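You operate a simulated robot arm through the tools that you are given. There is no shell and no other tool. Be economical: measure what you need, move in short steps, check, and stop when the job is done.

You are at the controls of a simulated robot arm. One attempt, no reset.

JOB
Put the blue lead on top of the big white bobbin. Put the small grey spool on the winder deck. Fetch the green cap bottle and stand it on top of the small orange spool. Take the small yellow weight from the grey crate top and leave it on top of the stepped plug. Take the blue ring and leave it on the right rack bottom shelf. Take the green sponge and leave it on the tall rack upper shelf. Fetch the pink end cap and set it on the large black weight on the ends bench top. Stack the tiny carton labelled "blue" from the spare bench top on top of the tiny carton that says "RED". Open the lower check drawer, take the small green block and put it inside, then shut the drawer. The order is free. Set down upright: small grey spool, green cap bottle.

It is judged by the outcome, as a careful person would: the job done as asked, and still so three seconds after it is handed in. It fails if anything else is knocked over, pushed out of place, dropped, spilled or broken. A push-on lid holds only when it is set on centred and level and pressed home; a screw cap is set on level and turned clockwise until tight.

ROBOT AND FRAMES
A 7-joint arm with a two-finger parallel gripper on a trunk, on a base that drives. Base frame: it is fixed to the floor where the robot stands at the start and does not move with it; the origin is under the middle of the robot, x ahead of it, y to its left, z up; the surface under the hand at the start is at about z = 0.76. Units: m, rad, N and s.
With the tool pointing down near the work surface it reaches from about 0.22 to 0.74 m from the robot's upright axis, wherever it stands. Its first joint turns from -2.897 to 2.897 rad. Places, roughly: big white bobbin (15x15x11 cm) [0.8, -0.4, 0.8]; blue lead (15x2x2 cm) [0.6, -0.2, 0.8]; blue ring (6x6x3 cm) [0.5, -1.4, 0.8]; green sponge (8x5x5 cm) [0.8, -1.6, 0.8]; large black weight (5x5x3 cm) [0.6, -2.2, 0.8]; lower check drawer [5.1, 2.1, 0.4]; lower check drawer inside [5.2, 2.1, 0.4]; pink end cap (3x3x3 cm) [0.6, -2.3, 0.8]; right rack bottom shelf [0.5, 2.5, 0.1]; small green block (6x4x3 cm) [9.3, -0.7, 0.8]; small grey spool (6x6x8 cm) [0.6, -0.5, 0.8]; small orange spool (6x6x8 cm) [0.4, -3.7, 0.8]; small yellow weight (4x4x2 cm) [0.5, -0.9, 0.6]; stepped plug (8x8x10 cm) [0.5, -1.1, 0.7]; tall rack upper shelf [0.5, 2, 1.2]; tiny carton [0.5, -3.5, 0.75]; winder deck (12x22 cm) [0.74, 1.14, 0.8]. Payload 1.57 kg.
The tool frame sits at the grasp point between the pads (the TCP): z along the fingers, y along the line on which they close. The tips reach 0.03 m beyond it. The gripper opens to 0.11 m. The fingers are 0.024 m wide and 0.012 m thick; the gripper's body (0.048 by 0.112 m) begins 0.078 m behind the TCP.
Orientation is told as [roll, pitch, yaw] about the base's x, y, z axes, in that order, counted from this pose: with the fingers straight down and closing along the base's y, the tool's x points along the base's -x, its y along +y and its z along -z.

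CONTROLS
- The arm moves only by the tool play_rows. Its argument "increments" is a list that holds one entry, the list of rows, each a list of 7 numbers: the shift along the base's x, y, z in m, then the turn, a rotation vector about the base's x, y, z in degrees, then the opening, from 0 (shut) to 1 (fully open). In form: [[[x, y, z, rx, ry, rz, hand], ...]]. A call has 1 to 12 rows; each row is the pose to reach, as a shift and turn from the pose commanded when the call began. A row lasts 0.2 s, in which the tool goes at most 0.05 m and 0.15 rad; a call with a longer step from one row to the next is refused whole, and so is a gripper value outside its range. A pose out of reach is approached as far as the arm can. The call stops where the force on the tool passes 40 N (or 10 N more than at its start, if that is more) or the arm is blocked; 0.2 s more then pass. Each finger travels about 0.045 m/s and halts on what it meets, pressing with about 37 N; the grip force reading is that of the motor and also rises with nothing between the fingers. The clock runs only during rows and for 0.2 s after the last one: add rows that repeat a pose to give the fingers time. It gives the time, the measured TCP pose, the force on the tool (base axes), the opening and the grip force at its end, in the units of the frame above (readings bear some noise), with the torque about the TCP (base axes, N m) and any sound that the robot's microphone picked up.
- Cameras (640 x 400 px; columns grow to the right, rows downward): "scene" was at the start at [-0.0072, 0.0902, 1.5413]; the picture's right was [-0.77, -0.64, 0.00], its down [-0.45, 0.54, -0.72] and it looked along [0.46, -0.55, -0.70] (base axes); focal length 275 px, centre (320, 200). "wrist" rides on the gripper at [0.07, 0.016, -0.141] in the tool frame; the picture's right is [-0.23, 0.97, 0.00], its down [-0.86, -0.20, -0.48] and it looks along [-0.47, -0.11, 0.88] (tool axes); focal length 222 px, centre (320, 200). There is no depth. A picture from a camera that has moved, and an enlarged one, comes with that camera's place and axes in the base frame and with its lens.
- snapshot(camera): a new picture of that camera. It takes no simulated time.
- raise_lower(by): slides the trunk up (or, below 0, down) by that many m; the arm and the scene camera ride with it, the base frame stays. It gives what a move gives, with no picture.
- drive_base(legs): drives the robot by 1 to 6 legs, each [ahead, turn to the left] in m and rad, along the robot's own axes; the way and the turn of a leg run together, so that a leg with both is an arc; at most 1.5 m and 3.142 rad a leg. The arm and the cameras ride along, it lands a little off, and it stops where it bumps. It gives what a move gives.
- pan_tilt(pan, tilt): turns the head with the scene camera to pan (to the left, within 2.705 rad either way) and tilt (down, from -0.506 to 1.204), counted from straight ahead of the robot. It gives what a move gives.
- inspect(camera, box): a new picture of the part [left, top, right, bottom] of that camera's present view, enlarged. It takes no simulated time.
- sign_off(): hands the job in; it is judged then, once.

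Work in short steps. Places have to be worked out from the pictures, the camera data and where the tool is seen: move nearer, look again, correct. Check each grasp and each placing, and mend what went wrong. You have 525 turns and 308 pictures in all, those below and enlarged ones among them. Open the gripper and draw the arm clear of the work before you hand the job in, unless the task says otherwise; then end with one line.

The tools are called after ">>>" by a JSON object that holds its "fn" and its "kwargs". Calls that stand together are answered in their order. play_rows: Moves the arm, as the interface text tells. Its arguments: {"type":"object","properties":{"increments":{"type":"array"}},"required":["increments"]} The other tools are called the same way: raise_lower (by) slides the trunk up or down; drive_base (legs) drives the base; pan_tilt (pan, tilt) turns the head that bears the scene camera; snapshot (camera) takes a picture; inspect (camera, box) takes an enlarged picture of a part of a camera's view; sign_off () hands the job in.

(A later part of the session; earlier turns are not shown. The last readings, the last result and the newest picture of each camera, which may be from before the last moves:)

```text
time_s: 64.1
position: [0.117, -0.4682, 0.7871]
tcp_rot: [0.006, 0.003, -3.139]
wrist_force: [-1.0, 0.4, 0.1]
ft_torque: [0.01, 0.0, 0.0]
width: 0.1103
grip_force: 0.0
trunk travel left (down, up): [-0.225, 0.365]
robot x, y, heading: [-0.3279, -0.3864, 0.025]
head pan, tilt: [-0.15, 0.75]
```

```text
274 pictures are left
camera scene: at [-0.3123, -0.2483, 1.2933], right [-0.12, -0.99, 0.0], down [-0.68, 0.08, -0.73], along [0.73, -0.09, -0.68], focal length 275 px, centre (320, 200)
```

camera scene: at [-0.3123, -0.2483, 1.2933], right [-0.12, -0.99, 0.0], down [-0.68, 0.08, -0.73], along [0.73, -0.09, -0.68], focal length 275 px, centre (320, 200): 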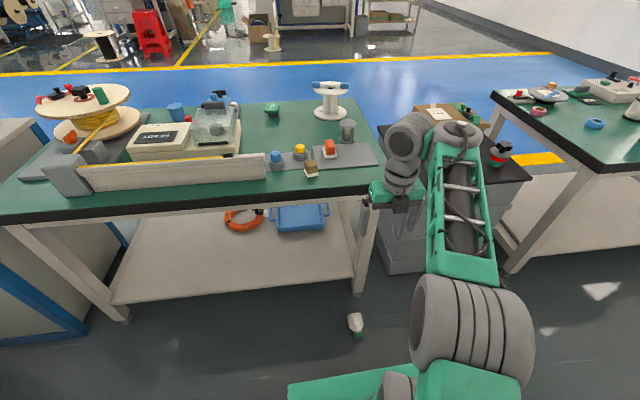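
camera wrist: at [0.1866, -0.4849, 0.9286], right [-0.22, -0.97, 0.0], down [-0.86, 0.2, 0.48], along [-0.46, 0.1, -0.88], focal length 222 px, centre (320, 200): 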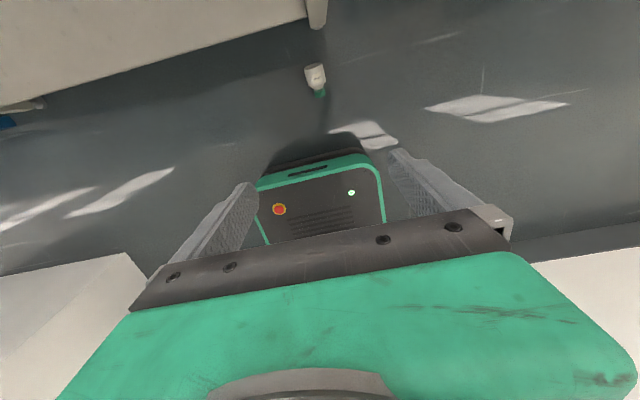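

Bottle centre ≈ (0.195, -0.48). I lower further with trunk and arm, staying at x ≈ 0.12.

>>> {"fn": "raise_lower", "kwargs": {"by": -0.2}}

>>> {"fn": "play_rows", "kwargs": {"increments": [[[0, -0.004, -0.05, 0, 0, 0, 1], [0, -0.008, -0.1, 0, 0, 0, 1], [0, -0.012, -0.15, 0, 0, 0, 1], [0, -0.012, -0.2, 0, 0, 0, 1], [0, -0.012, -0.25, 0, 0, 0, 1], [0, -0.012, -0.3, 0, 0, 0, 1]]]}}

>>> {"fn": "snapshot", "kwargs": {"camera": "wrist"}}

>>> {"fn": "snapshot", "kwargs": {"camera": "scene"}}

```text
time_s: 66.2
position: [0.1172, -0.4692, 0.5866]
tcp_rot: [0.003, 0.002, -3.137]
wrist_force: [-0.3, 0.3, -0.1]
ft_torque: [0.03, 0.05, 0.0]
width: 0.1101
grip_force: 0.1
trunk travel left (down, up): [-0.025, 0.565]
robot x, y, heading: [-0.3327, -0.3937, 0.027]
head pan, tilt: [-0.15, 0.75]
```

```text
refused: row 1 steps farther than a row can; nothing moved
```

```text
273 pictures are left
camera wrist: at [0.1866, -0.4849, 0.7286], right [-0.22, -0.97, 0.0], down [-0.86, 0.2, 0.48], along [-0.46, 0.1, -0.88], focal length 222 px, centre (320, 200)
```

wrist: 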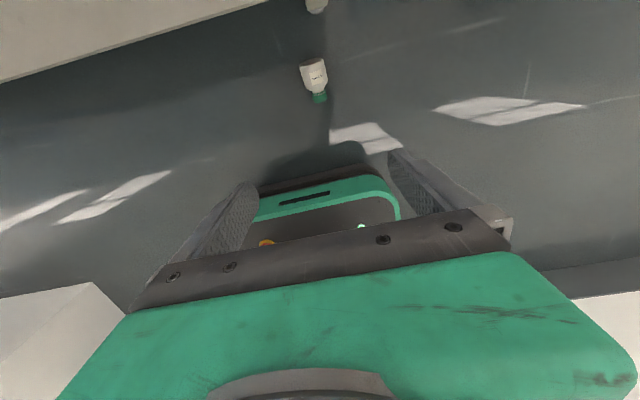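

```text
272 pictures are left
camera scene: at [-0.3123, -0.2483, 1.0933], right [-0.12, -0.99, 0.0], down [-0.68, 0.08, -0.73], along [0.73, -0.09, -0.68], focal length 275 px, centre (320, 200)
```

scene: 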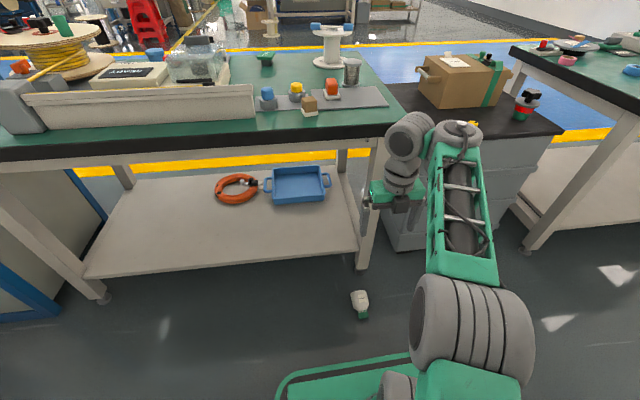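

Body centre ≈ (0.205, -0.479), cap end x ≈ 0.145. I descend in legal steps at x ≈ 0.12.

>>> {"fn": "play_rows", "kwargs": {"increments": [[[0, -0.003, -0.045, 0, 0, 0, 1], [0, -0.006, -0.09, 0, 0, 0, 1], [0, -0.01, -0.135, 0, 0, 0, 1], [0, -0.01, -0.18, 0, 0, 0, 1], [0, -0.01, -0.225, 0, 0, 0, 1], [0, -0.01, -0.27, 0, 0, 0, 1]]]}}

>>> {"fn": "snapshot", "kwargs": {"camera": "wrist"}}

>>> {"fn": "snapshot", "kwargs": {"camera": "scene"}}

```text
time_s: 67.7
position: [0.163, -0.4863, 0.5362]
tcp_rot: [0.001, -0.003, -3.139]
wrist_force: [-0.4, 0.0, 0.0]
ft_torque: [-0.01, 0.0, 0.01]
width: 0.1099
grip_force: 0.0
out of reach, approached as far as the arm can: row 1, 2, 3, 4, 5, 6
trunk travel left (down, up): [-0.025, 0.565]
robot x, y, heading: [-0.3301, -0.3902, 0.025]
head pan, tilt: [-0.15, 0.75]
```

```text
271 pictures are left
camera wrist: at [0.2339, -0.5034, 0.6754], right [-0.22, -0.97, 0.0], down [-0.85, 0.2, 0.48], along [-0.47, 0.11, -0.88], focal length 222 px, centre (320, 200)
```

wrist: 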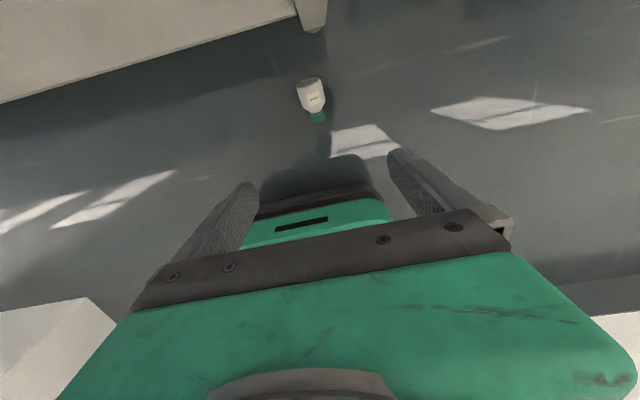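

```text
270 pictures are left
camera scene: at [-0.3123, -0.2483, 1.0933], right [-0.12, -0.99, 0.0], down [-0.68, 0.08, -0.73], along [0.73, -0.09, -0.68], focal length 275 px, centre (320, 200)
```

scene: 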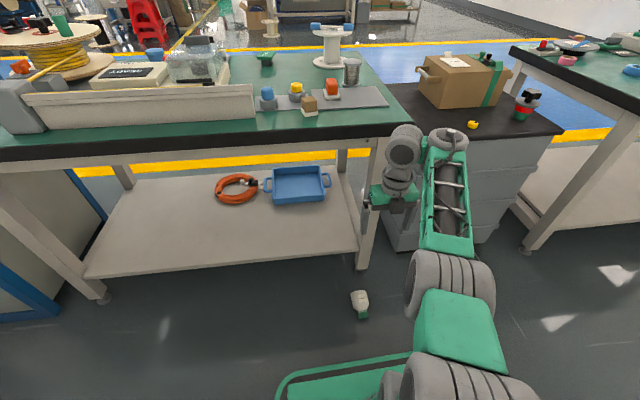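

The flipped pose can't go that low. Plan instead: grasp unflipped with the fingers pitched outward, then pitch inward to swing the base down. I unwind the yaw first.

>>> {"fn": "raise_lower", "kwargs": {"by": 0.2}}

>>> {"fn": "play_rows", "kwargs": {"increments": [[[-0.01, 0, 0.02, 0, 0, -8, 1], [-0.02, 0, 0.04, 0, 0, -16, 1], [-0.03, 0, 0.05, 0, 0, -24, 1], [-0.03, 0, 0.05, 0, 0, -32, 1], [-0.03, 0, 0.05, 0, 0, -40, 1], [-0.03, 0, 0.05, 0, 0, -48, 1], [-0.03, 0, 0.05, 0, 0, -56, 1], [-0.03, 0, 0.05, 0, 0, -64, 1], [-0.03, 0, 0.05, 0, 0, -72, 1], [-0.03, 0, 0.05, 0, 0, -80, 1], [-0.03, 0, 0.05, 0, 0, -88, 1]]]}}

>>> {"fn": "play_rows", "kwargs": {"increments": [[[0, 0, 0, 0, 0, -8, 1], [0, 0, 0, 0, 0, -16, 1], [0, 0, 0, 0, 0, -24, 1], [0, 0, 0, 0, 0, -32, 1], [0, 0, 0, 0, 0, -40, 1], [0, 0, 0, 0, 0, -48, 1], [0, 0, 0, 0, 0, -56, 1], [0, 0, 0, 0, 0, -64, 1], [0, 0, 0, 0, 0, -72, 1], [0, 0, 0, 0, 0, -80, 1], [0, 0, 0, 0, 0, -88, 1], [0, 0, 0, 0, 0, -92, 1]]]}}

```text
time_s: 69.8
position: [0.1625, -0.4879, 0.7344]
tcp_rot: [0.0, -0.005, -3.139]
wrist_force: [-0.3, -0.8, -0.1]
ft_torque: [0.02, -0.03, 0.04]
width: 0.1102
grip_force: 0.1
trunk travel left (down, up): [-0.225, 0.365]
robot x, y, heading: [-0.3333, -0.3901, 0.025]
head pan, tilt: [-0.15, 0.75]
```

```text
time_s: 72.2
position: [0.133, -0.4876, 0.7854]
tcp_rot: [-0.001, -0.007, 1.608]
wrist_force: [0.7, 0.3, 0.6]
ft_torque: [-0.01, -0.03, -0.01]
width: 0.1102
grip_force: 0.0
trunk travel left (down, up): [-0.225, 0.365]
robot x, y, heading: [-0.3327, -0.388, 0.022]
head pan, tilt: [-0.15, 0.75]
```

```text
time_s: 74.8
position: [0.1332, -0.4879, 0.7841]
tcp_rot: [0.0, -0.005, 0.001]
wrist_force: [-0.5, 0.4, 0.1]
ft_torque: [-0.01, -0.01, 0.03]
width: 0.1101
grip_force: 0.1
trunk travel left (down, up): [-0.225, 0.365]
robot x, y, heading: [-0.3311, -0.387, 0.021]
head pan, tilt: [-0.15, 0.75]
```

Hand back at yaw 0. I lower trunk and arm toward the floor to see how low the normal pose goes.

>>> {"fn": "raise_lower", "kwargs": {"by": -0.22}}

>>> {"fn": "play_rows", "kwargs": {"increments": [[[0, 0, -0.045, 0, 0, 0, 1], [0.01, 0, -0.09, 0, 0, 0, 1], [0.02, 0, -0.135, 0, 0, 0, 1], [0.03, 0.003, -0.18, 0, 0, 0, 1], [0.04, 0.006, -0.225, 0, 0, 0, 1], [0.05, 0.008, -0.27, 0, 0, 0, 1], [0.06, 0.008, -0.31, 0, 0, 0, 1]]]}}

>>> {"fn": "snapshot", "kwargs": {"camera": "wrist"}}

>>> {"fn": "snapshot", "kwargs": {"camera": "scene"}}

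```text
time_s: 77.2
position: [0.1334, -0.4876, 0.5624]
tcp_rot: [-0.001, -0.003, 0.004]
wrist_force: [0.4, -0.8, 0.3]
ft_torque: [-0.01, -0.01, 0.0]
width: 0.1099
grip_force: 0.1
trunk travel left (down, up): [-0.005, 0.585]
robot x, y, heading: [-0.3311, -0.3874, 0.024]
head pan, tilt: [-0.15, 0.75]
```

```text
time_s: 78.8
position: [0.1631, -0.4895, 0.5153]
tcp_rot: [0.005, 0.003, 0.004]
wrist_force: [-0.1, -0.7, 1.2]
ft_torque: [-0.03, 0.02, 0.01]
width: 0.11
grip_force: 0.0
out of reach, approached as far as the arm can: row 1, 2, 3, 4, 5, 6, 7
trunk travel left (down, up): [-0.005, 0.585]
robot x, y, heading: [-0.3324, -0.3826, 0.024]
head pan, tilt: [-0.15, 0.75]
```

```text
269 pictures are left
camera wrist: at [0.0935, -0.4751, 0.6564], right [0.22, 0.97, 0.0], down [0.86, -0.2, 0.48], along [0.47, -0.1, -0.88], focal length 222 px, centre (320, 200)
```

wrist: 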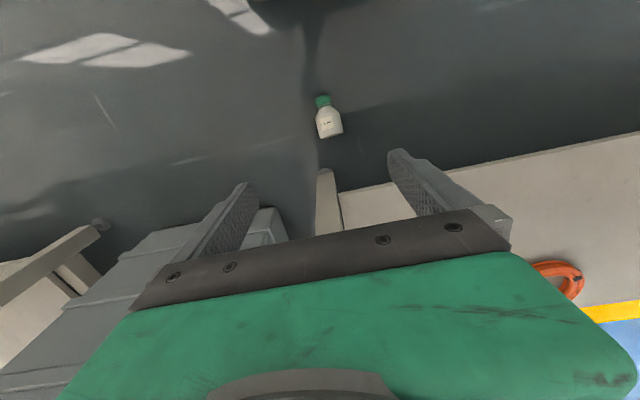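

```text
268 pictures are left
camera scene: at [-0.3123, -0.2483, 1.0733], right [-0.12, -0.99, 0.0], down [-0.68, 0.08, -0.73], along [0.73, -0.09, -0.68], focal length 275 px, centre (320, 200)
```

scene: 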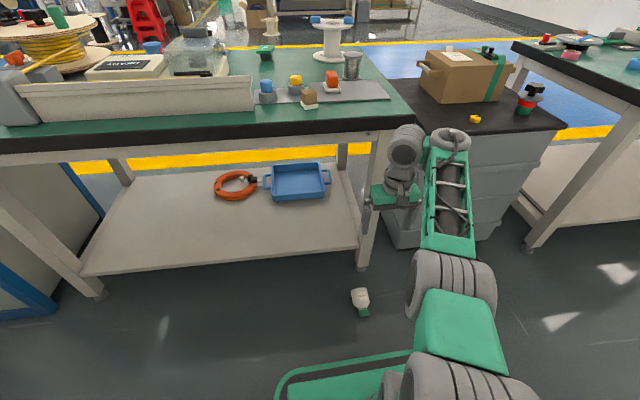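

Still refused far above the floor, though the same arm pose worked at full trunk height. I test whether it's the arm posture or the base: raise the trunk and lower the arm alone.

>>> {"fn": "raise_lower", "kwargs": {"by": 0.25}}

>>> {"fn": "play_rows", "kwargs": {"increments": [[[0, 0, -0.045, 0, 0, 0, 1], [0, 0, -0.09, 0, 0, 0, 1], [0, 0, -0.135, 0, 0, 0, 1], [0, 0, -0.18, 0, 0, 0, 1], [0, 0, -0.225, 0, 0, 0, 1]]]}}

```text
time_s: 81.3
position: [0.1618, -0.4899, 0.7649]
tcp_rot: [0.003, 0.001, 0.002]
wrist_force: [0.2, -0.1, 0.3]
ft_torque: [-0.01, -0.02, 0.01]
width: 0.1099
grip_force: 0.1
trunk travel left (down, up): [-0.255, 0.335]
robot x, y, heading: [-0.3325, -0.3884, 0.02]
head pan, tilt: [-0.15, 0.75]
```

```text
time_s: 82.5
position: [0.1658, -0.4878, 0.5418]
tcp_rot: [0.003, -0.001, 0.004]
wrist_force: [-0.4, 0.2, -0.5]
ft_torque: [0.01, 0.02, -0.02]
width: 0.1102
grip_force: 0.2
out of reach, approached as far as the arm can: row 1, 2, 3
trunk travel left (down, up): [-0.255, 0.335]
robot x, y, heading: [-0.3314, -0.389, 0.023]
head pan, tilt: [-0.15, 0.75]
```

The lower rows worked, so it's just posture switching. I continue lowering with the arm, then the trunk.

>>> {"fn": "play_rows", "kwargs": {"increments": [[[0, 0, -0.045, 0, 0, 0, 1], [0, 0, -0.09, 0, 0, 0, 1], [0, 0, -0.135, 0, 0, 0, 1], [0, 0, -0.18, 0, 0, 0, 1]]]}}

>>> {"fn": "snapshot", "kwargs": {"camera": "scene"}}

```text
time_s: 83.5
position: [0.1652, -0.4871, 0.3609]
tcp_rot: [0.001, 0.002, 0.002]
wrist_force: [0.4, 0.3, 1.0]
ft_torque: [0.01, 0.03, 0.02]
width: 0.1099
grip_force: 0.1
trunk travel left (down, up): [-0.255, 0.335]
robot x, y, heading: [-0.3299, -0.3897, 0.029]
head pan, tilt: [-0.15, 0.75]
```

```text
267 pictures are left
camera scene: at [-0.3127, -0.2482, 1.3233], right [-0.12, -0.99, 0.0], down [-0.68, 0.08, -0.73], along [0.73, -0.09, -0.68], focal length 275 px, centre (320, 200)
```

scene: 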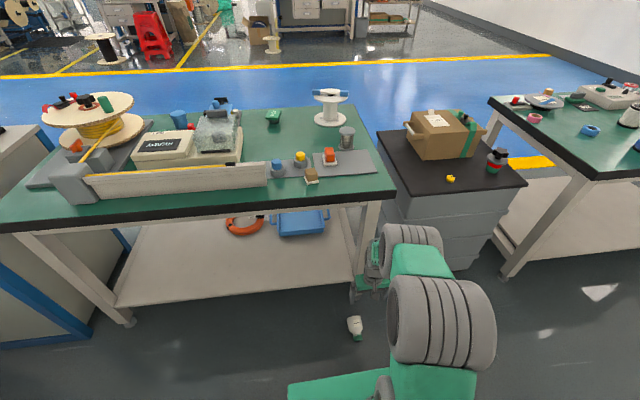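

Works well. Down another 0.2 m, above the bottle.

>>> {"fn": "play_rows", "kwargs": {"increments": [[[0, 0, -0.045, 0, 0, 0, 1], [0, 0, -0.09, 0, 0, 0, 1], [0, 0, -0.135, 0, 0, 0, 1], [0, 0, -0.18, 0, 0, 0, 1], [0, 0, -0.21, 0, 0, 0, 1]]]}}

>>> {"fn": "snapshot", "kwargs": {"camera": "wrist"}}

```text
time_s: 84.7
position: [0.1653, -0.489, 0.1494]
tcp_rot: [0.002, -0.001, 0.004]
wrist_force: [-0.3, -0.2, -0.5]
ft_torque: [-0.02, 0.03, -0.05]
width: 0.1101
grip_force: 0.1
trunk travel left (down, up): [-0.255, 0.335]
robot x, y, heading: [-0.3339, -0.3912, 0.022]
head pan, tilt: [-0.15, 0.75]
```

```text
266 pictures are left
camera wrist: at [0.0959, -0.4746, 0.2909], right [0.22, 0.97, 0.0], down [0.86, -0.2, 0.48], along [0.47, -0.11, -0.88], focal length 222 px, centre (320, 200)
```

wrist: 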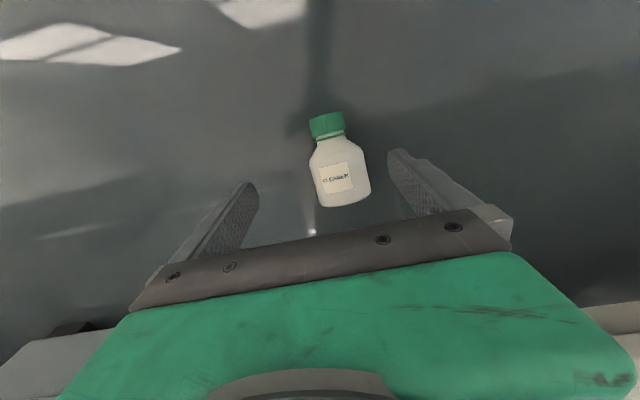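

Bottle body centre (0.205, -0.477), lying along x. I test how far the hand can pitch inward here.

>>> {"fn": "play_rows", "kwargs": {"increments": [[[0, 0, 0.02, 0, 8, 0, 1], [0, 0, 0.04, 0, 16, 0, 1], [0, 0, 0.06, 0, 24, 0, 1], [0, 0, 0.06, 0, 32, 0, 1], [0, 0, 0.06, 0, 40, 0, 1], [0, 0, 0.06, 0, 48, 0, 1]]]}}

```text
time_s: 86.1
position: [0.0753, -0.473, 0.2815]
tcp_rot: [0.004, 0.822, 0.001]
wrist_force: [-0.6, 0.1, 0.2]
ft_torque: [0.0, -0.01, -0.01]
width: 0.1099
grip_force: 0.1
out of reach, approached as far as the arm can: row 4, 5, 6
trunk travel left (down, up): [-0.255, 0.335]
robot x, y, heading: [-0.3295, -0.3887, 0.022]
head pan, tilt: [-0.15, 0.75]
```

Pitching 47° inward is possible nearer the robot. I back the base 7 cm for room, then swing to 35° outward pitch behind the bottle.

>>> {"fn": "drive_base", "kwargs": {"legs": [[-0.07, 0]]}}

>>> {"fn": "play_rows", "kwargs": {"increments": [[[0.012, 0, 0, 0, -7.5, 0, 1], [0.024, 0, 0, 0, -15, 0, 1], [0.036, 0, 0, 0, -22.5, 0, 1], [0.048, 0, 0, 0, -30, 0, 1], [0.06, 0, 0, 0, -37.5, 0, 1], [0.072, 0, 0, 0, -45, 0, 1], [0.084, 0, 0, 0, -52, 0, 1], [0.096, -0.0, 0, 0, -60, 0, 1], [0.108, -0.0, 0, 0, -67, 0, 1], [0.12, -0.0, 0, 0, -75, 0, 1], [0.13, -0.0, -0.03, 0, -82, 0, 1], [0.13, -0.0, -0.06, 0, -82, 0, 1]]]}}

>>> {"fn": "snapshot", "kwargs": {"camera": "wrist"}}

```text
time_s: 87.1
position: [0.0096, -0.4751, 0.2802]
tcp_rot: [0.005, 0.814, 0.004]
wrist_force: [0.3, 0.4, 0.5]
ft_torque: [0.0, 0.03, 0.0]
width: 0.11
grip_force: 0.0
trunk travel left (down, up): [-0.255, 0.335]
robot x, y, heading: [-0.3988, -0.3931, 0.026]
head pan, tilt: [-0.15, 0.75]
```

```text
time_s: 89.7
position: [0.1375, -0.4758, 0.2216]
tcp_rot: [-0.002, -0.618, 0.002]
wrist_force: [0.8, 0.2, 0.0]
ft_torque: [-0.01, -0.02, -0.02]
width: 0.1099
grip_force: 0.1
trunk travel left (down, up): [-0.255, 0.335]
robot x, y, heading: [-0.4001, -0.389, 0.024]
head pan, tilt: [-0.15, 0.75]
```

```text
265 pictures are left
camera wrist: at [-0.0009, -0.4613, 0.2956], right [0.18, 0.97, 0.13], down [0.42, -0.2, 0.89], along [0.89, -0.11, -0.45], focal length 222 px, centre (320, 200)
```

wrist: 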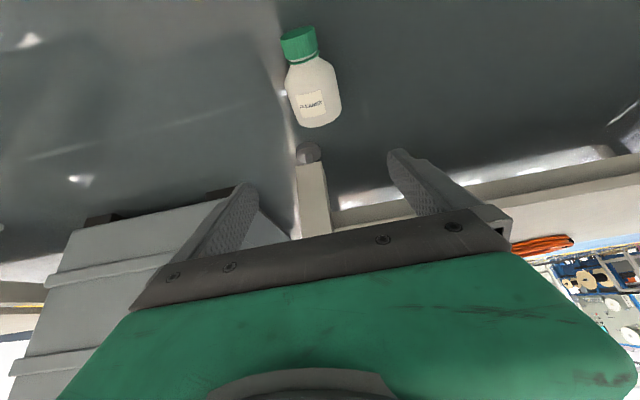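

Lined up at 35° outward. I move in along the finger direction to the bottle body and close.

>>> {"fn": "play_rows", "kwargs": {"increments": [[[0.003, 0.001, -0.04, 0, 0, 0, 1], [0.006, 0.001, -0.08, 0, 0, 0, 1], [0.012, 0.001, -0.105, 0, 0, 0, 1], [0.036, 0.001, -0.139, 0, 0, 0, 1], [0.052, 0.001, -0.16, 0, 0, 0, 1], [0.064, 0.001, -0.178, 0, 0, 0, 1], [0.064, 0.001, -0.178, 0, 0, 0, 0.8], [0.064, 0.001, -0.178, 0, 0, 0, 0.6], [0.064, 0.001, -0.178, 0, 0, 0, 0.45], [0.064, 0.001, -0.178, 0, 0, 0, 0.45], [0.064, 0.001, -0.178, 0, 0, 0, 0.45]]]}}

>>> {"fn": "snapshot", "kwargs": {"camera": "wrist"}}

```text
time_s: 92.1
position: [0.1601, -0.4697, 0.0959]
tcp_rot: [-0.002, -0.617, 0.003]
wrist_force: [-0.2, 0.6, -0.6]
ft_torque: [0.01, 0.02, 0.0]
width: 0.0494
grip_force: 0.2
out of reach, approached as far as the arm can: row 4, 5, 6, 7, 8, 9, 10, 11
trunk travel left (down, up): [-0.255, 0.335]
robot x, y, heading: [-0.3993, -0.3926, 0.032]
head pan, tilt: [-0.15, 0.75]
```

```text
264 pictures are left
camera wrist: at [0.0224, -0.4535, 0.1717], right [0.18, 0.97, 0.13], down [0.42, -0.2, 0.88], along [0.89, -0.11, -0.45], focal length 222 px, centre (320, 200)
```

wrist: 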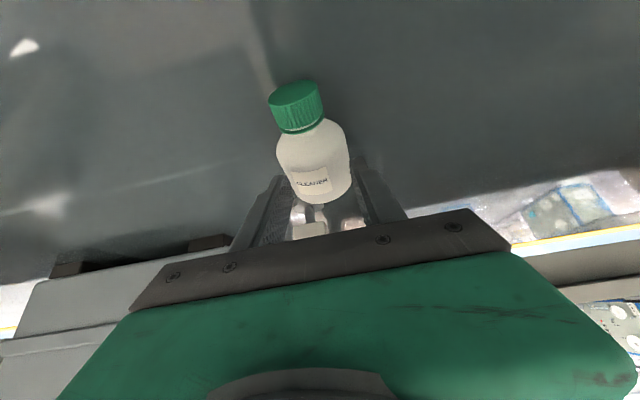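

Arm reach ended 5 cm high; the fingers closed on air. I reopen and lower with the trunk instead.

>>> {"fn": "play_rows", "kwargs": {"increments": [[[0, -0.004, 0.005, 0, 0, 0, 0.7], [0, -0.004, 0.005, 0, 0, 0, 1], [0, -0.004, 0.005, 0, 0, 0, 1], [0, -0.004, 0.005, 0, 0, 0, 1]]]}}

>>> {"fn": "raise_lower", "kwargs": {"by": -0.08}}

>>> {"fn": "play_rows", "kwargs": {"increments": [[[0.02, 0, 0.015, 0, 0, 0, 1], [0.042, 0, 0.025, 0, 0, 0, 1], [0.042, 0, 0.025, 0, 0, 0, 1]]]}}

>>> {"fn": "snapshot", "kwargs": {"camera": "wrist"}}

```text
time_s: 93.1
position: [0.1599, -0.4732, 0.1026]
tcp_rot: [-0.001, -0.616, 0.003]
wrist_force: [0.0, 0.3, 0.7]
ft_torque: [0.01, 0.0, 0.0]
width: 0.11
grip_force: 0.0
trunk travel left (down, up): [-0.255, 0.335]
robot x, y, heading: [-0.4001, -0.3905, 0.03]
head pan, tilt: [-0.15, 0.75]
```

```text
time_s: 94.1
position: [0.1613, -0.4744, 0.0316]
tcp_rot: [-0.001, -0.62, 0.002]
wrist_force: [-19.9, 2.7, 37.0]
ft_torque: [-0.43, 0.36, -0.37]
width: 0.1094
grip_force: 0.0
trunk travel left (down, up): [-0.183, 0.407]
robot x, y, heading: [-0.4001, -0.3927, 0.026]
head pan, tilt: [-0.15, 0.75]
stopped: the force on the tool passed its limit at 133 N (the readings are from after the stop); the commanded pose is now the measured one
```

```text
time_s: 94.9
position: [0.2022, -0.4747, 0.0535]
tcp_rot: [0.001, -0.618, 0.003]
wrist_force: [-1.0, -0.9, -0.5]
ft_torque: [0.03, 0.02, 0.02]
width: 0.1102
grip_force: 0.1
trunk travel left (down, up): [-0.183, 0.407]
robot x, y, heading: [-0.3997, -0.389, 0.027]
head pan, tilt: [-0.15, 0.75]
```

```text
263 pictures are left
camera wrist: at [0.0642, -0.4585, 0.1285], right [0.18, 0.97, 0.13], down [0.42, -0.2, 0.88], along [0.89, -0.11, -0.45], focal length 222 px, centre (320, 200)
```

wrist: 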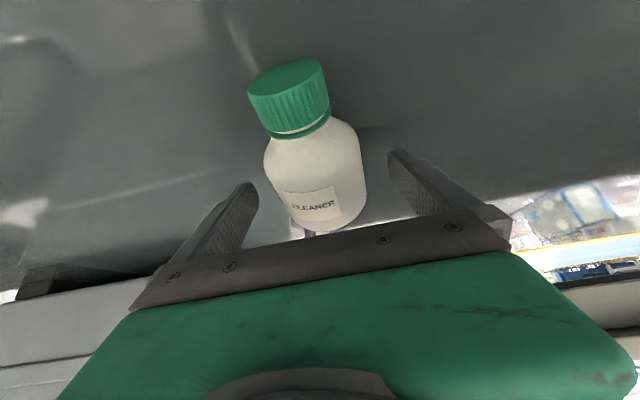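

Now straddling the bottle body at (0.202, -0.475, 0.054). I lower 8 mm and close.

>>> {"fn": "play_rows", "kwargs": {"increments": [[[0, 0, -0.008, 0, 0, 0, 1], [0, 0, -0.008, 0, 0, 0, 0.8], [0, 0, -0.008, 0, 0, 0, 0.6], [0, 0, -0.008, 0, 0, 0, 0.4], [0, 0, -0.008, 0, 0, 0, 0.4], [0, 0, -0.008, 0, 0, 0, 0.4], [0, 0, -0.008, 0, 0, 0, 0.4]]]}}

>>> {"fn": "snapshot", "kwargs": {"camera": "wrist"}}

```text
time_s: 96.5
position: [0.2004, -0.4739, 0.047]
tcp_rot: [0.001, -0.615, 0.002]
wrist_force: [0.6, -0.1, -0.5]
ft_torque: [0.0, -0.02, 0.0]
width: 0.0641
grip_force: 37.0
trunk travel left (down, up): [-0.183, 0.407]
robot x, y, heading: [-0.4015, -0.393, 0.022]
head pan, tilt: [-0.15, 0.75]
```

```text
262 pictures are left
camera wrist: at [0.063, -0.4581, 0.1218], right [0.18, 0.97, 0.13], down [0.42, -0.2, 0.88], along [0.89, -0.11, -0.45], focal length 222 px, centre (320, 200)
```

wrist: 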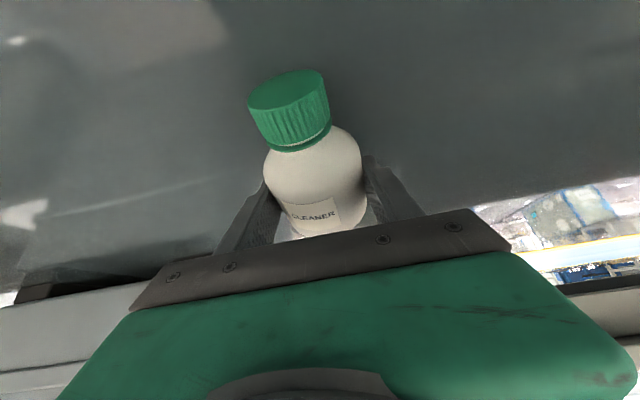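

Bottle held (6.4 cm). I lift and pitch inward to swing its base down.

>>> {"fn": "play_rows", "kwargs": {"increments": [[[-0.005, 0, 0.04, 0, 0, 0, 0.4], [-0.015, 0, 0.08, 0, 7, 0, 0.4], [-0.033, 0, 0.115, 0, 15, 0, 0.4], [-0.051, 0, 0.14, 0, 23, 0, 0.4], [-0.069, 0, 0.155, 0, 31, 0, 0.4], [-0.087, 0, 0.165, 0, 39, 0, 0.4], [-0.107, 0, 0.17, 0, 47, 0, 0.4], [-0.127, 0, 0.17, 0, 55, 0, 0.4], [-0.15, 0, 0.17, 0, 63, 0, 0.4], [-0.17, 0, 0.17, 0, 71, 0, 0.4], [-0.19, 0, 0.17, 0, 78, 0, 0.4], [-0.19, 0, 0.17, 0, 83, 0, 0.4]]]}}

>>> {"fn": "snapshot", "kwargs": {"camera": "wrist"}}

>>> {"fn": "snapshot", "kwargs": {"camera": "scene"}}

```text
time_s: 99.1
position: [0.0141, -0.4746, 0.2168]
tcp_rot: [0.002, 0.817, 0.005]
wrist_force: [0.6, -0.5, -1.5]
ft_torque: [0.02, -0.02, -0.01]
width: 0.0642
grip_force: 37.3
trunk travel left (down, up): [-0.183, 0.407]
robot x, y, heading: [-0.3968, -0.3901, 0.022]
head pan, tilt: [-0.15, 0.75]
```

```text
261 pictures are left
camera wrist: at [0.0696, -0.459, 0.3644], right [0.15, 0.97, -0.16], down [0.93, -0.2, -0.3], along [-0.32, -0.11, -0.94], focal length 222 px, centre (320, 200)
```

wrist: 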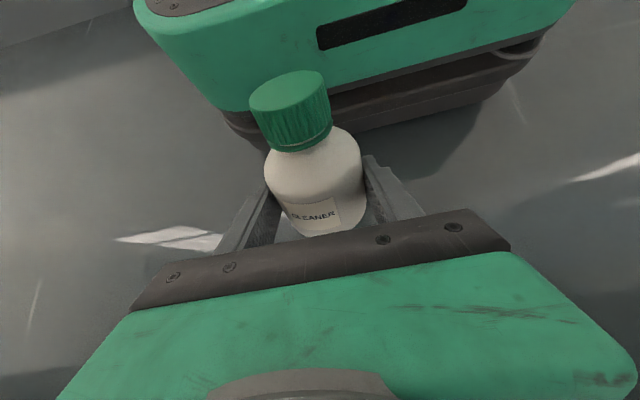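

```text
260 pictures are left
camera scene: at [-0.3813, -0.2501, 1.251], right [-0.12, -0.99, 0.0], down [-0.68, 0.09, -0.73], along [0.73, -0.09, -0.68], focal length 275 px, centre (320, 200)
```

scene: 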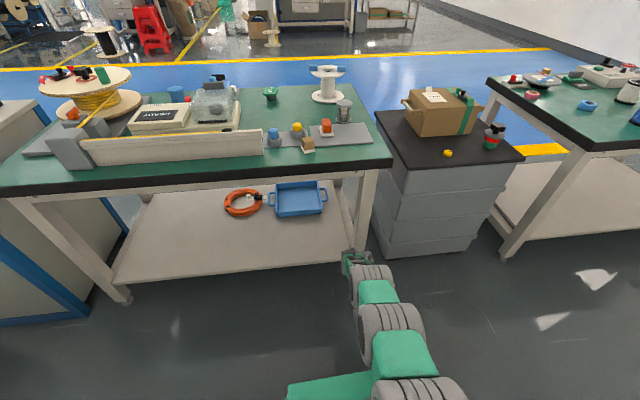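

Bottle is now ~82° rotated, nearly upright with cap on top. I lower with the trunk to just above the floor.

>>> {"fn": "raise_lower", "kwargs": {"by": -0.14}}

>>> {"fn": "snapshot", "kwargs": {"camera": "wrist"}}

```text
time_s: 100.8
position: [0.0143, -0.4747, 0.0763]
tcp_rot: [0.001, 0.816, 0.005]
wrist_force: [0.4, 0.4, -2.8]
ft_torque: [0.02, -0.05, -0.01]
width: 0.0641
grip_force: 37.0
trunk travel left (down, up): [-0.043, 0.547]
robot x, y, heading: [-0.3989, -0.3888, 0.02]
head pan, tilt: [-0.15, 0.75]
```

```text
259 pictures are left
camera wrist: at [0.0692, -0.459, 0.2238], right [0.15, 0.97, -0.17], down [0.93, -0.2, -0.3], along [-0.32, -0.11, -0.94], focal length 222 px, centre (320, 200)
```

wrist: 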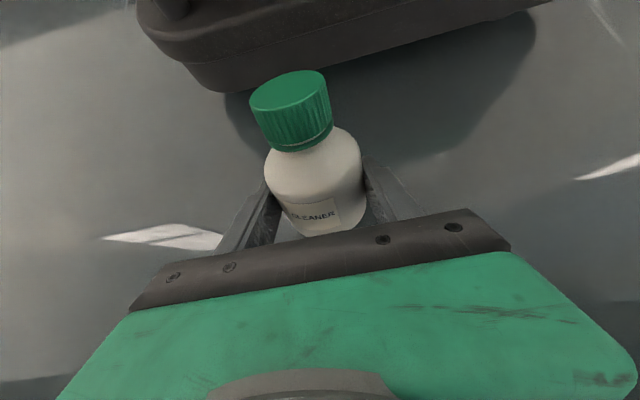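

Close above the floor. Lower in small steps watching for contact.

>>> {"fn": "raise_lower", "kwargs": {"by": -0.018}}

>>> {"fn": "raise_lower", "kwargs": {"by": -0.008}}

```text
time_s: 101.4
position: [0.0134, -0.4755, 0.0583]
tcp_rot: [0.0, 0.818, 0.004]
wrist_force: [-0.4, 0.3, -1.5]
ft_torque: [0.02, -0.03, 0.02]
width: 0.064
grip_force: 36.7
trunk travel left (down, up): [-0.025, 0.565]
robot x, y, heading: [-0.4006, -0.3909, 0.029]
head pan, tilt: [-0.15, 0.75]
```

```text
time_s: 102.0
position: [0.0144, -0.4765, 0.0499]
tcp_rot: [0.0, 0.817, 0.004]
wrist_force: [0.2, 0.4, -2.2]
ft_torque: [0.0, -0.04, -0.03]
width: 0.0639
grip_force: 37.0
trunk travel left (down, up): [-0.017, 0.573]
robot x, y, heading: [-0.3965, -0.3922, 0.022]
head pan, tilt: [-0.15, 0.75]
```

Still no contact; continue down slowly.

>>> {"fn": "raise_lower", "kwargs": {"by": -0.006}}

>>> {"fn": "raise_lower", "kwargs": {"by": -0.005}}

>>> {"fn": "snapshot", "kwargs": {"camera": "wrist"}}

```text
time_s: 102.5
position: [0.0132, -0.4743, 0.0448]
tcp_rot: [-0.001, 0.816, 0.004]
wrist_force: [-0.1, -0.5, -2.8]
ft_torque: [0.01, -0.07, 0.03]
width: 0.0637
grip_force: 36.9
trunk travel left (down, up): [-0.011, 0.579]
robot x, y, heading: [-0.3997, -0.3915, 0.029]
head pan, tilt: [-0.15, 0.75]
```

```text
time_s: 103.1
position: [0.0137, -0.4756, 0.041]
tcp_rot: [0.0, 0.816, -0.001]
wrist_force: [-3.4, 0.8, 21.0]
ft_torque: [-0.05, 0.56, -0.01]
width: 0.0638
grip_force: 37.0
trunk travel left (down, up): [-0.006, 0.584]
robot x, y, heading: [-0.3967, -0.3895, 0.027]
head pan, tilt: [-0.15, 0.75]
```

```text
258 pictures are left
camera wrist: at [0.0695, -0.459, 0.1883], right [0.15, 0.97, -0.17], down [0.93, -0.2, -0.3], along [-0.32, -0.11, -0.94], focal length 222 px, centre (320, 200)
```

wrist: 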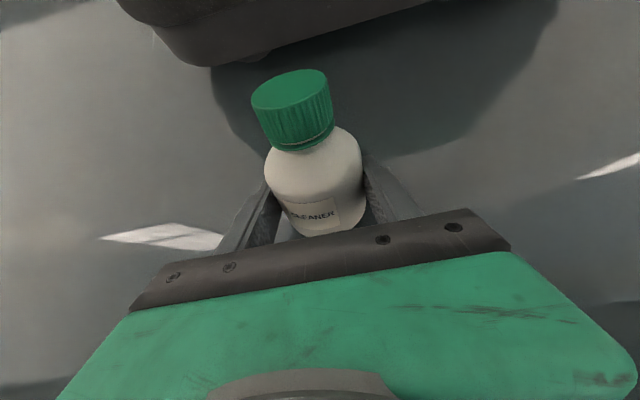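

Contact made. I ease up a hair, open, and withdraw along the finger direction.

>>> {"fn": "play_rows", "kwargs": {"increments": [[[0, 0, 0.003, 0, 0, 0, 0.5], [0, 0, 0.003, 0, 0, 0, 0.65], [0, 0, 0.003, 0, 0, 0, 0.8], [0, 0, 0.003, 0, 0, 0, 1], [0, 0, 0.003, 0, 0, 0, 1], [0, 0, 0.003, 0, 0, 0, 1]]]}}

>>> {"fn": "snapshot", "kwargs": {"camera": "wrist"}}

```text
time_s: 104.5
position: [0.0131, -0.4746, 0.0431]
tcp_rot: [0.001, 0.816, 0.004]
wrist_force: [0.2, -0.3, -0.9]
ft_torque: [-0.02, 0.02, 0.03]
width: 0.1099
grip_force: 0.0
trunk travel left (down, up): [-0.006, 0.584]
robot x, y, heading: [-0.3988, -0.3897, 0.025]
head pan, tilt: [-0.15, 0.75]
```

```text
257 pictures are left
camera wrist: at [0.0693, -0.4588, 0.19], right [0.15, 0.97, -0.17], down [0.93, -0.2, -0.3], along [-0.32, -0.11, -0.94], focal length 222 px, centre (320, 200)
```

wrist: 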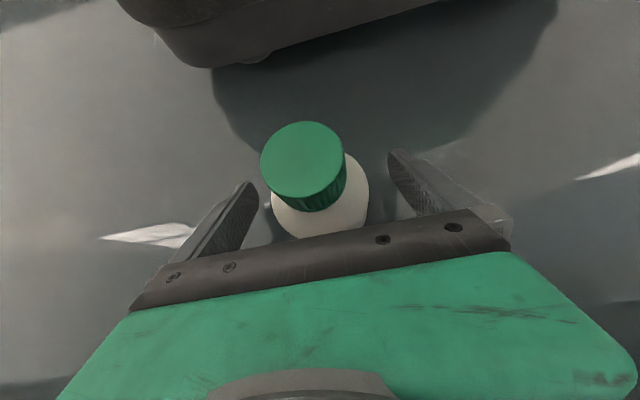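

The bottle rocked upright. I withdraw along the finger axis and then level the hand above it.

>>> {"fn": "play_rows", "kwargs": {"increments": [[[0.02, 0, 0.019, 0, 0, 0, 1], [0.045, 0, 0.042, 0, 0, 0, 1], [0.073, 0, 0.068, 0, 0, 0, 1], [0.095, 0, 0.09, 0, 0, 0, 1], [0.1, 0, 0.13, 0, 0, 0, 1], [0.1, 0, 0.17, 0, 0, 0, 1]]]}}

>>> {"fn": "snapshot", "kwargs": {"camera": "wrist"}}

```text
time_s: 105.9
position: [0.111, -0.4739, 0.2125]
tcp_rot: [-0.001, 0.818, 0.001]
wrist_force: [-0.9, 0.0, 0.3]
ft_torque: [0.01, 0.03, 0.0]
width: 0.11
grip_force: 0.0
out of reach, approached as far as the arm can: row 1, 2, 3, 4
trunk travel left (down, up): [-0.006, 0.584]
robot x, y, heading: [-0.3993, -0.3938, 0.02]
head pan, tilt: [-0.15, 0.75]
```

```text
256 pictures are left
camera wrist: at [0.1678, -0.4567, 0.3603], right [0.15, 0.97, -0.17], down [0.93, -0.2, -0.3], along [-0.32, -0.11, -0.94], focal length 222 px, centre (320, 200)
```

wrist: 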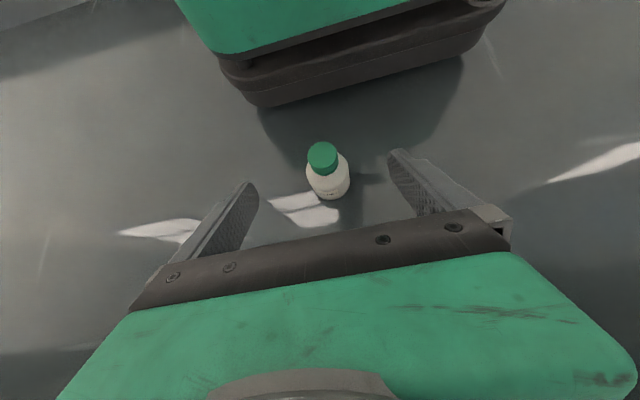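

Bottle stands upright at ≈ (0.022, -0.474). I raise the trunk and level the hand above it for a top grasp.

>>> {"fn": "raise_lower", "kwargs": {"by": 0.22}}

>>> {"fn": "play_rows", "kwargs": {"increments": [[[-0.01, 0, -0.01, 0, -8, 0, 1], [-0.025, 0, -0.03, 0, -16, 0, 1], [-0.04, 0, -0.05, 0, -24, 0, 1], [-0.06, 0, -0.08, 0, -32, 0, 1], [-0.075, 0, -0.11, 0, -40, 0, 1], [-0.09, 0, -0.14, 0, -46.8, 0, 1], [-0.09, 0, -0.18, 0, -46.8, 0, 1], [-0.09, 0, -0.22, 0, -46.8, 0, 1]]]}}

>>> {"fn": "snapshot", "kwargs": {"camera": "wrist"}}

```text
time_s: 108.2
position: [0.1124, -0.4732, 0.4336]
tcp_rot: [0.002, 0.817, 0.004]
wrist_force: [0.4, -0.3, 0.0]
ft_torque: [0.02, 0.01, -0.01]
width: 0.11
grip_force: 0.0
trunk travel left (down, up): [-0.226, 0.364]
robot x, y, heading: [-0.3977, -0.3875, 0.023]
head pan, tilt: [-0.15, 0.75]
```

```text
time_s: 110.0
position: [0.2302, -0.5224, 0.4782]
tcp_rot: [0.024, 0.065, 0.002]
wrist_force: [0.1, 1.0, -0.4]
ft_torque: [0.01, -0.01, 0.0]
width: 0.11
grip_force: 0.0
out of reach, approached as far as the arm can: row 2, 3, 4, 5, 6, 7, 8
trunk travel left (down, up): [-0.226, 0.364]
robot x, y, heading: [-0.4007, -0.3915, 0.026]
head pan, tilt: [-0.15, 0.75]
```

```text
255 pictures are left
camera wrist: at [0.1699, -0.5083, 0.6232], right [0.23, 0.97, 0.01], down [0.88, -0.21, 0.42], along [0.41, -0.09, -0.91], focal length 222 px, centre (320, 200)
```

wrist: 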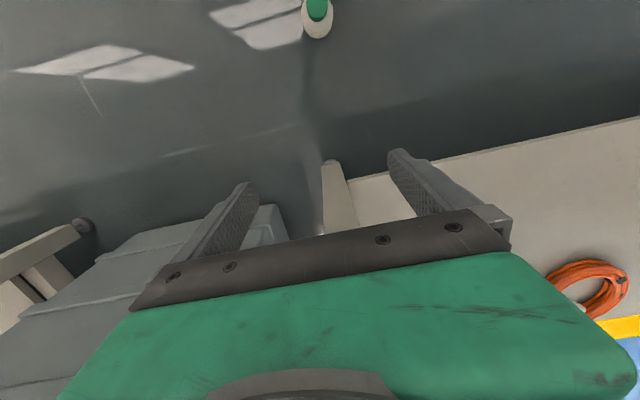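

The arm took another posture. I work step by step from here: level off and come down and back toward the bottle.

>>> {"fn": "play_rows", "kwargs": {"increments": [[[-0.01, 0.01, -0.03, -1.4, -3.7, 0, 1], [-0.03, 0.02, -0.07, -1.4, -3.7, 0, 1], [-0.05, 0.03, -0.11, -1.4, -3.7, 0, 1], [-0.07, 0.04, -0.15, -1.4, -3.7, 0, 1], [-0.09, 0.047, -0.19, -1.4, -3.7, 0, 1], [-0.12, 0.047, -0.22, -1.4, -3.7, 0, 1], [-0.16, 0.047, -0.24, -1.4, -3.7, 0, 1]]]}}

>>> {"fn": "snapshot", "kwargs": {"camera": "wrist"}}

```text
time_s: 111.6
position: [0.2351, -0.4968, 0.4773]
tcp_rot: [0.026, 0.066, 0.002]
wrist_force: [0.3, -0.3, 1.2]
ft_torque: [0.01, 0.04, -0.01]
width: 0.11
grip_force: 0.1
out of reach, approached as far as the arm can: row 1, 2, 3, 4, 5, 6, 7
trunk travel left (down, up): [-0.226, 0.364]
robot x, y, heading: [-0.3997, -0.3926, 0.019]
head pan, tilt: [-0.15, 0.75]
```

```text
254 pictures are left
camera wrist: at [0.1751, -0.484, 0.6229], right [0.23, 0.97, 0.01], down [0.88, -0.21, 0.42], along [0.41, -0.09, -0.91], focal length 222 px, centre (320, 200)
```

wrist: 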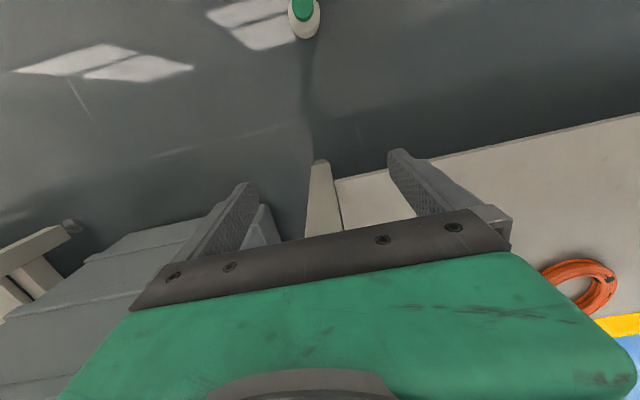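

I look at the arm's posture from the head.

>>> {"fn": "snapshot", "kwargs": {"camera": "scene"}}

```text
253 pictures are left
camera scene: at [-0.3812, -0.2498, 1.2939], right [-0.12, -0.99, 0.0], down [-0.68, 0.09, -0.73], along [0.73, -0.09, -0.68], focal length 275 px, centre (320, 200)
```

scene: 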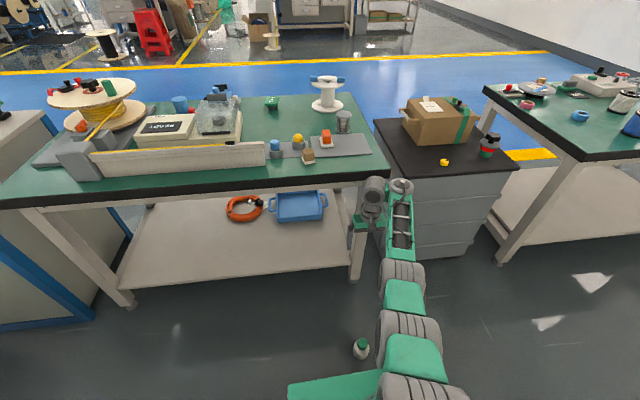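

The arm is almost straight and hung up. I fold it back by raising the hand and pulling it closer, then descend again.

>>> {"fn": "play_rows", "kwargs": {"increments": [[[-0.01, 0, 0.04, 0, 0, 0, 1], [-0.02, 0, 0.08, 0, 0, 0, 1], [-0.03, 0, 0.12, 0, 0, 0, 1], [-0.04, 0, 0.16, 0, 0, 0, 1], [-0.05, 0, 0.2, 0, 0, 0, 1], [-0.07, 0, 0.24, 0, 0, 0, 1], [-0.09, 0, 0.28, 0, 0, 0, 1], [-0.12, 0.01, 0.3, 0, 0, 0, 1], [-0.15, 0.02, 0.32, 0, 0, 0, 1]]]}}

>>> {"fn": "snapshot", "kwargs": {"camera": "scene"}}

```text
time_s: 112.5
position: [0.2279, -0.4964, 0.5504]
tcp_rot: [0.059, 0.164, 0.008]
wrist_force: [-1.3, 0.2, -2.6]
ft_torque: [0.01, -0.12, 0.04]
width: 0.1101
grip_force: 0.0
out of reach, approached as far as the arm can: row 1, 2, 3, 4
trunk travel left (down, up): [-0.226, 0.364]
robot x, y, heading: [-0.4061, -0.391, 0.024]
head pan, tilt: [-0.15, 0.75]
stopped in row 4: the force on the tool passed its limit at 102 N (the readings are from after the stop); the commanded pose is now the measured one
```

```text
252 pictures are left
camera scene: at [-0.3853, -0.2502, 1.2961], right [-0.13, -0.99, 0.0], down [-0.68, 0.09, -0.73], along [0.73, -0.09, -0.68], focal length 275 px, centre (320, 200)
```

scene: 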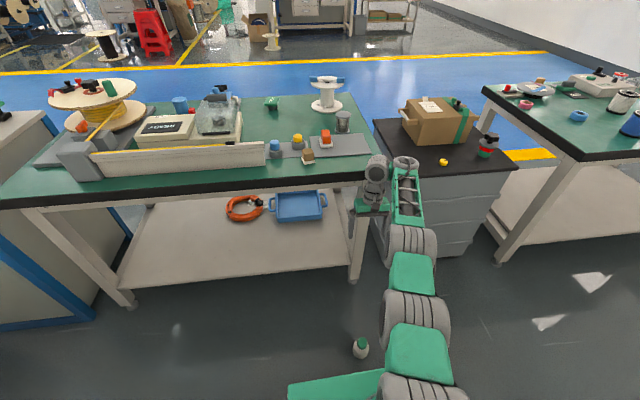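

The wrist nudged the bench edge from below. I lower slightly, back the base a few cm, and fold using an outward pitch that pulls the wrist toward the robot.

>>> {"fn": "raise_lower", "kwargs": {"by": -0.05}}

>>> {"fn": "drive_base", "kwargs": {"legs": [[-0.06, 0]]}}

>>> {"fn": "play_rows", "kwargs": {"increments": [[[-0.01, 0, 0, 0, -8, 0, 1], [-0.02, 0, 0, 0, -16, 0, 1], [-0.03, 0, 0, 0, -24, 0, 1], [-0.05, 0, 0, 0, -32, 0, 1], [-0.07, 0, 0, 0, -40, 0, 1], [-0.09, 0, 0, 0, -46, 0, 1]]]}}

>>> {"fn": "snapshot", "kwargs": {"camera": "scene"}}

```text
time_s: 113.4
position: [0.2288, -0.4974, 0.5096]
tcp_rot: [0.052, 0.139, 0.006]
wrist_force: [0.0, 0.9, -0.4]
ft_torque: [0.02, -0.02, 0.0]
width: 0.1103
grip_force: 0.0
trunk travel left (down, up): [-0.176, 0.414]
robot x, y, heading: [-0.4037, -0.3894, 0.02]
head pan, tilt: [-0.15, 0.75]
```

```text
time_s: 114.4
position: [0.1703, -0.4986, 0.5008]
tcp_rot: [0.056, 0.156, 0.007]
wrist_force: [0.5, -0.7, -0.3]
ft_torque: [-0.02, 0.0, -0.01]
width: 0.1098
grip_force: 0.1
trunk travel left (down, up): [-0.176, 0.414]
robot x, y, heading: [-0.4603, -0.3923, 0.027]
head pan, tilt: [-0.15, 0.75]
```

```text
time_s: 115.8
position: [0.1753, -0.6605, 0.473]
tcp_rot: [0.36, -0.408, 0.039]
wrist_force: [-0.3, -2.6, -0.8]
ft_torque: [0.25, -0.05, 0.08]
width: 0.11
grip_force: 0.0
out of reach, approached as far as the arm can: row 1, 2, 3, 4, 5, 6
trunk travel left (down, up): [-0.176, 0.414]
robot x, y, heading: [-0.4666, -0.3958, 0.021]
head pan, tilt: [-0.15, 0.75]
```

```text
251 pictures are left
camera scene: at [-0.4443, -0.2635, 1.246], right [-0.13, -0.99, -0.01], down [-0.68, 0.1, -0.73], along [0.73, -0.09, -0.68], focal length 275 px, centre (320, 200)
```

scene: 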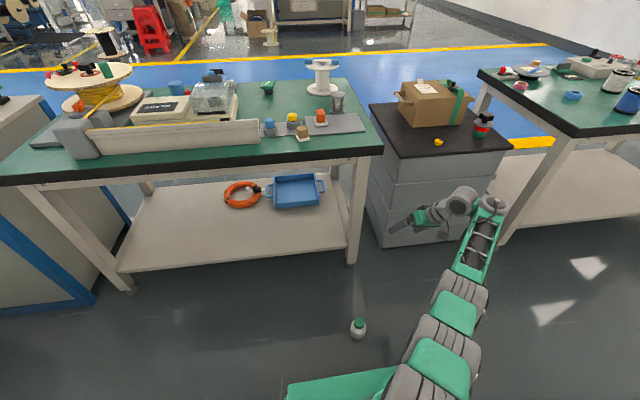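

The arm is stretched straight (singular). I raise the hand straight up and back so the elbow can bend again.

>>> {"fn": "play_rows", "kwargs": {"increments": [[[-0.01, 0, 0.045, 0, 0, 0, 1], [-0.02, 0, 0.09, 0, 0, 0, 1], [-0.03, 0, 0.135, 0, 0, 0, 1], [-0.04, 0, 0.18, 0, 0, 0, 1], [-0.05, 0, 0.225, 0, 0, 0, 1], [-0.06, 0, 0.27, 0, 0, 0, 1]]]}}

>>> {"fn": "snapshot", "kwargs": {"camera": "scene"}}

```text
time_s: 117.2
position: [0.1142, -0.6509, 0.7454]
tcp_rot: [0.349, -0.404, 0.047]
wrist_force: [-0.8, -0.4, 0.1]
ft_torque: [0.02, -0.01, 0.01]
width: 0.1098
grip_force: 0.1
out of reach, approached as far as the arm can: row 1, 2
trunk travel left (down, up): [-0.176, 0.414]
robot x, y, heading: [-0.4623, -0.3908, 0.023]
head pan, tilt: [-0.15, 0.75]
```

```text
250 pictures are left
camera scene: at [-0.4446, -0.2518, 1.2439], right [-0.13, -0.99, 0.0], down [-0.68, 0.09, -0.73], along [0.73, -0.09, -0.68], focal length 275 px, centre (320, 200)
```

scene: 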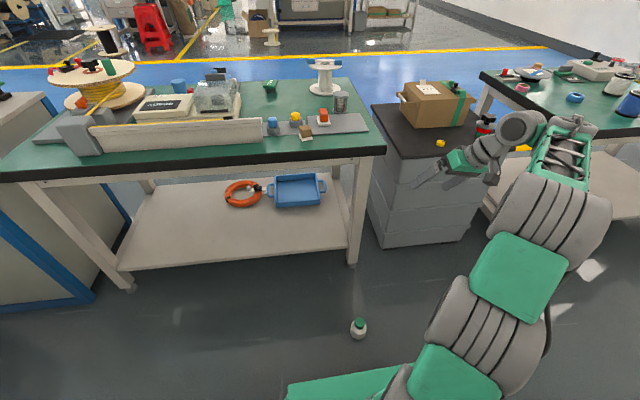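

Elbow is bent again. I level the hand and move over the bottle at a safe height.

>>> {"fn": "play_rows", "kwargs": {"increments": [[[-0.014, 0.029, 0, -3.4, 3.9, 0, 1], [-0.028, 0.058, 0, -6.8, 7.8, -0.5, 1], [-0.042, 0.088, 0, -10, 11.6, -1, 1], [-0.056, 0.117, 0, -13.5, 15.5, -1.5, 1], [-0.07, 0.147, 0, -17, 19.4, -2, 1], [-0.084, 0.176, 0, -20, 23, -2.5, 1], [-0.084, 0.176, 0, -20, 23, -2.5, 1]]]}}

>>> {"fn": "snapshot", "kwargs": {"camera": "wrist"}}

```text
time_s: 118.8
position: [0.027, -0.4763, 0.7451]
tcp_rot: [0.019, 0.02, 0.068]
wrist_force: [0.6, 0.6, -0.3]
ft_torque: [-0.03, 0.03, -0.02]
width: 0.1101
grip_force: 0.1
trunk travel left (down, up): [-0.176, 0.414]
robot x, y, heading: [-0.464, -0.3931, 0.027]
head pan, tilt: [-0.15, 0.75]
```

```text
249 pictures are left
camera wrist: at [-0.0411, -0.4675, 0.8878], right [0.16, 0.99, 0.01], down [0.88, -0.15, 0.46], along [0.45, -0.06, -0.89], focal length 222 px, centre (320, 200)
```

wrist: 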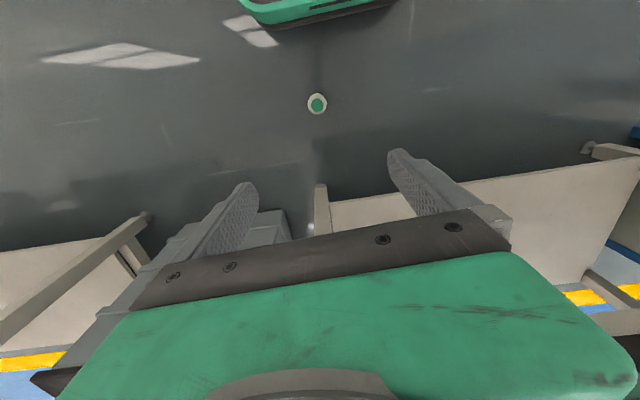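

Bottle ≈ (0.012, -0.473). I descend over it in two stages.

>>> {"fn": "play_rows", "kwargs": {"increments": [[[-0.006, 0.002, -0.045, -1.1, -1.1, -3.9, 1], [-0.012, 0.003, -0.09, -1.1, -1.1, -3.9, 1], [-0.012, 0.003, -0.135, -1.1, -1.1, -3.9, 1], [-0.012, 0.003, -0.18, -1.1, -1.1, -3.9, 1], [-0.012, 0.003, -0.225, -1.1, -1.1, -3.9, 1], [-0.012, 0.003, -0.27, -1.1, -1.1, -3.9, 1], [-0.012, 0.003, -0.315, -1.1, -1.1, -3.9, 1], [-0.012, 0.003, -0.36, -1.1, -1.1, -3.9, 1], [-0.012, 0.003, -0.405, -1.1, -1.1, -3.9, 1], [-0.012, 0.003, -0.45, -1.1, -1.1, -3.9, 1], [-0.012, 0.003, -0.49, -1.1, -1.1, -3.9, 1]]]}}

>>> {"fn": "snapshot", "kwargs": {"camera": "wrist"}}

```text
time_s: 121.2
position: [0.0155, -0.4699, 0.2568]
tcp_rot: [0.0, -0.004, 0.0]
wrist_force: [-0.7, 0.7, 0.2]
ft_torque: [-0.01, 0.01, -0.02]
width: 0.1098
grip_force: 0.0
trunk travel left (down, up): [-0.176, 0.414]
robot x, y, heading: [-0.4622, -0.3942, 0.022]
head pan, tilt: [-0.15, 0.75]
```

```text
248 pictures are left
camera wrist: at [-0.0545, -0.4536, 0.3973], right [0.23, 0.97, 0.0], down [0.85, -0.2, 0.48], along [0.47, -0.11, -0.88], focal length 222 px, centre (320, 200)
```

wrist: 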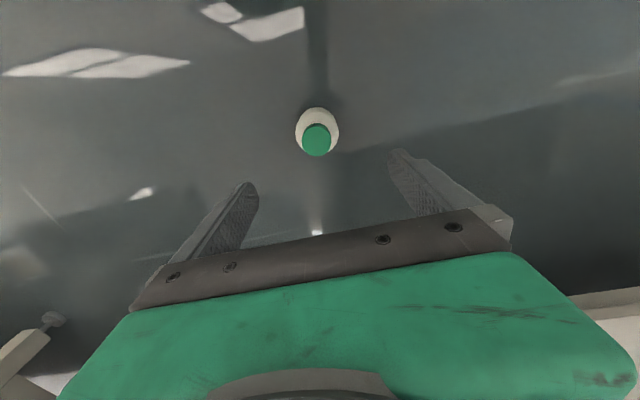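

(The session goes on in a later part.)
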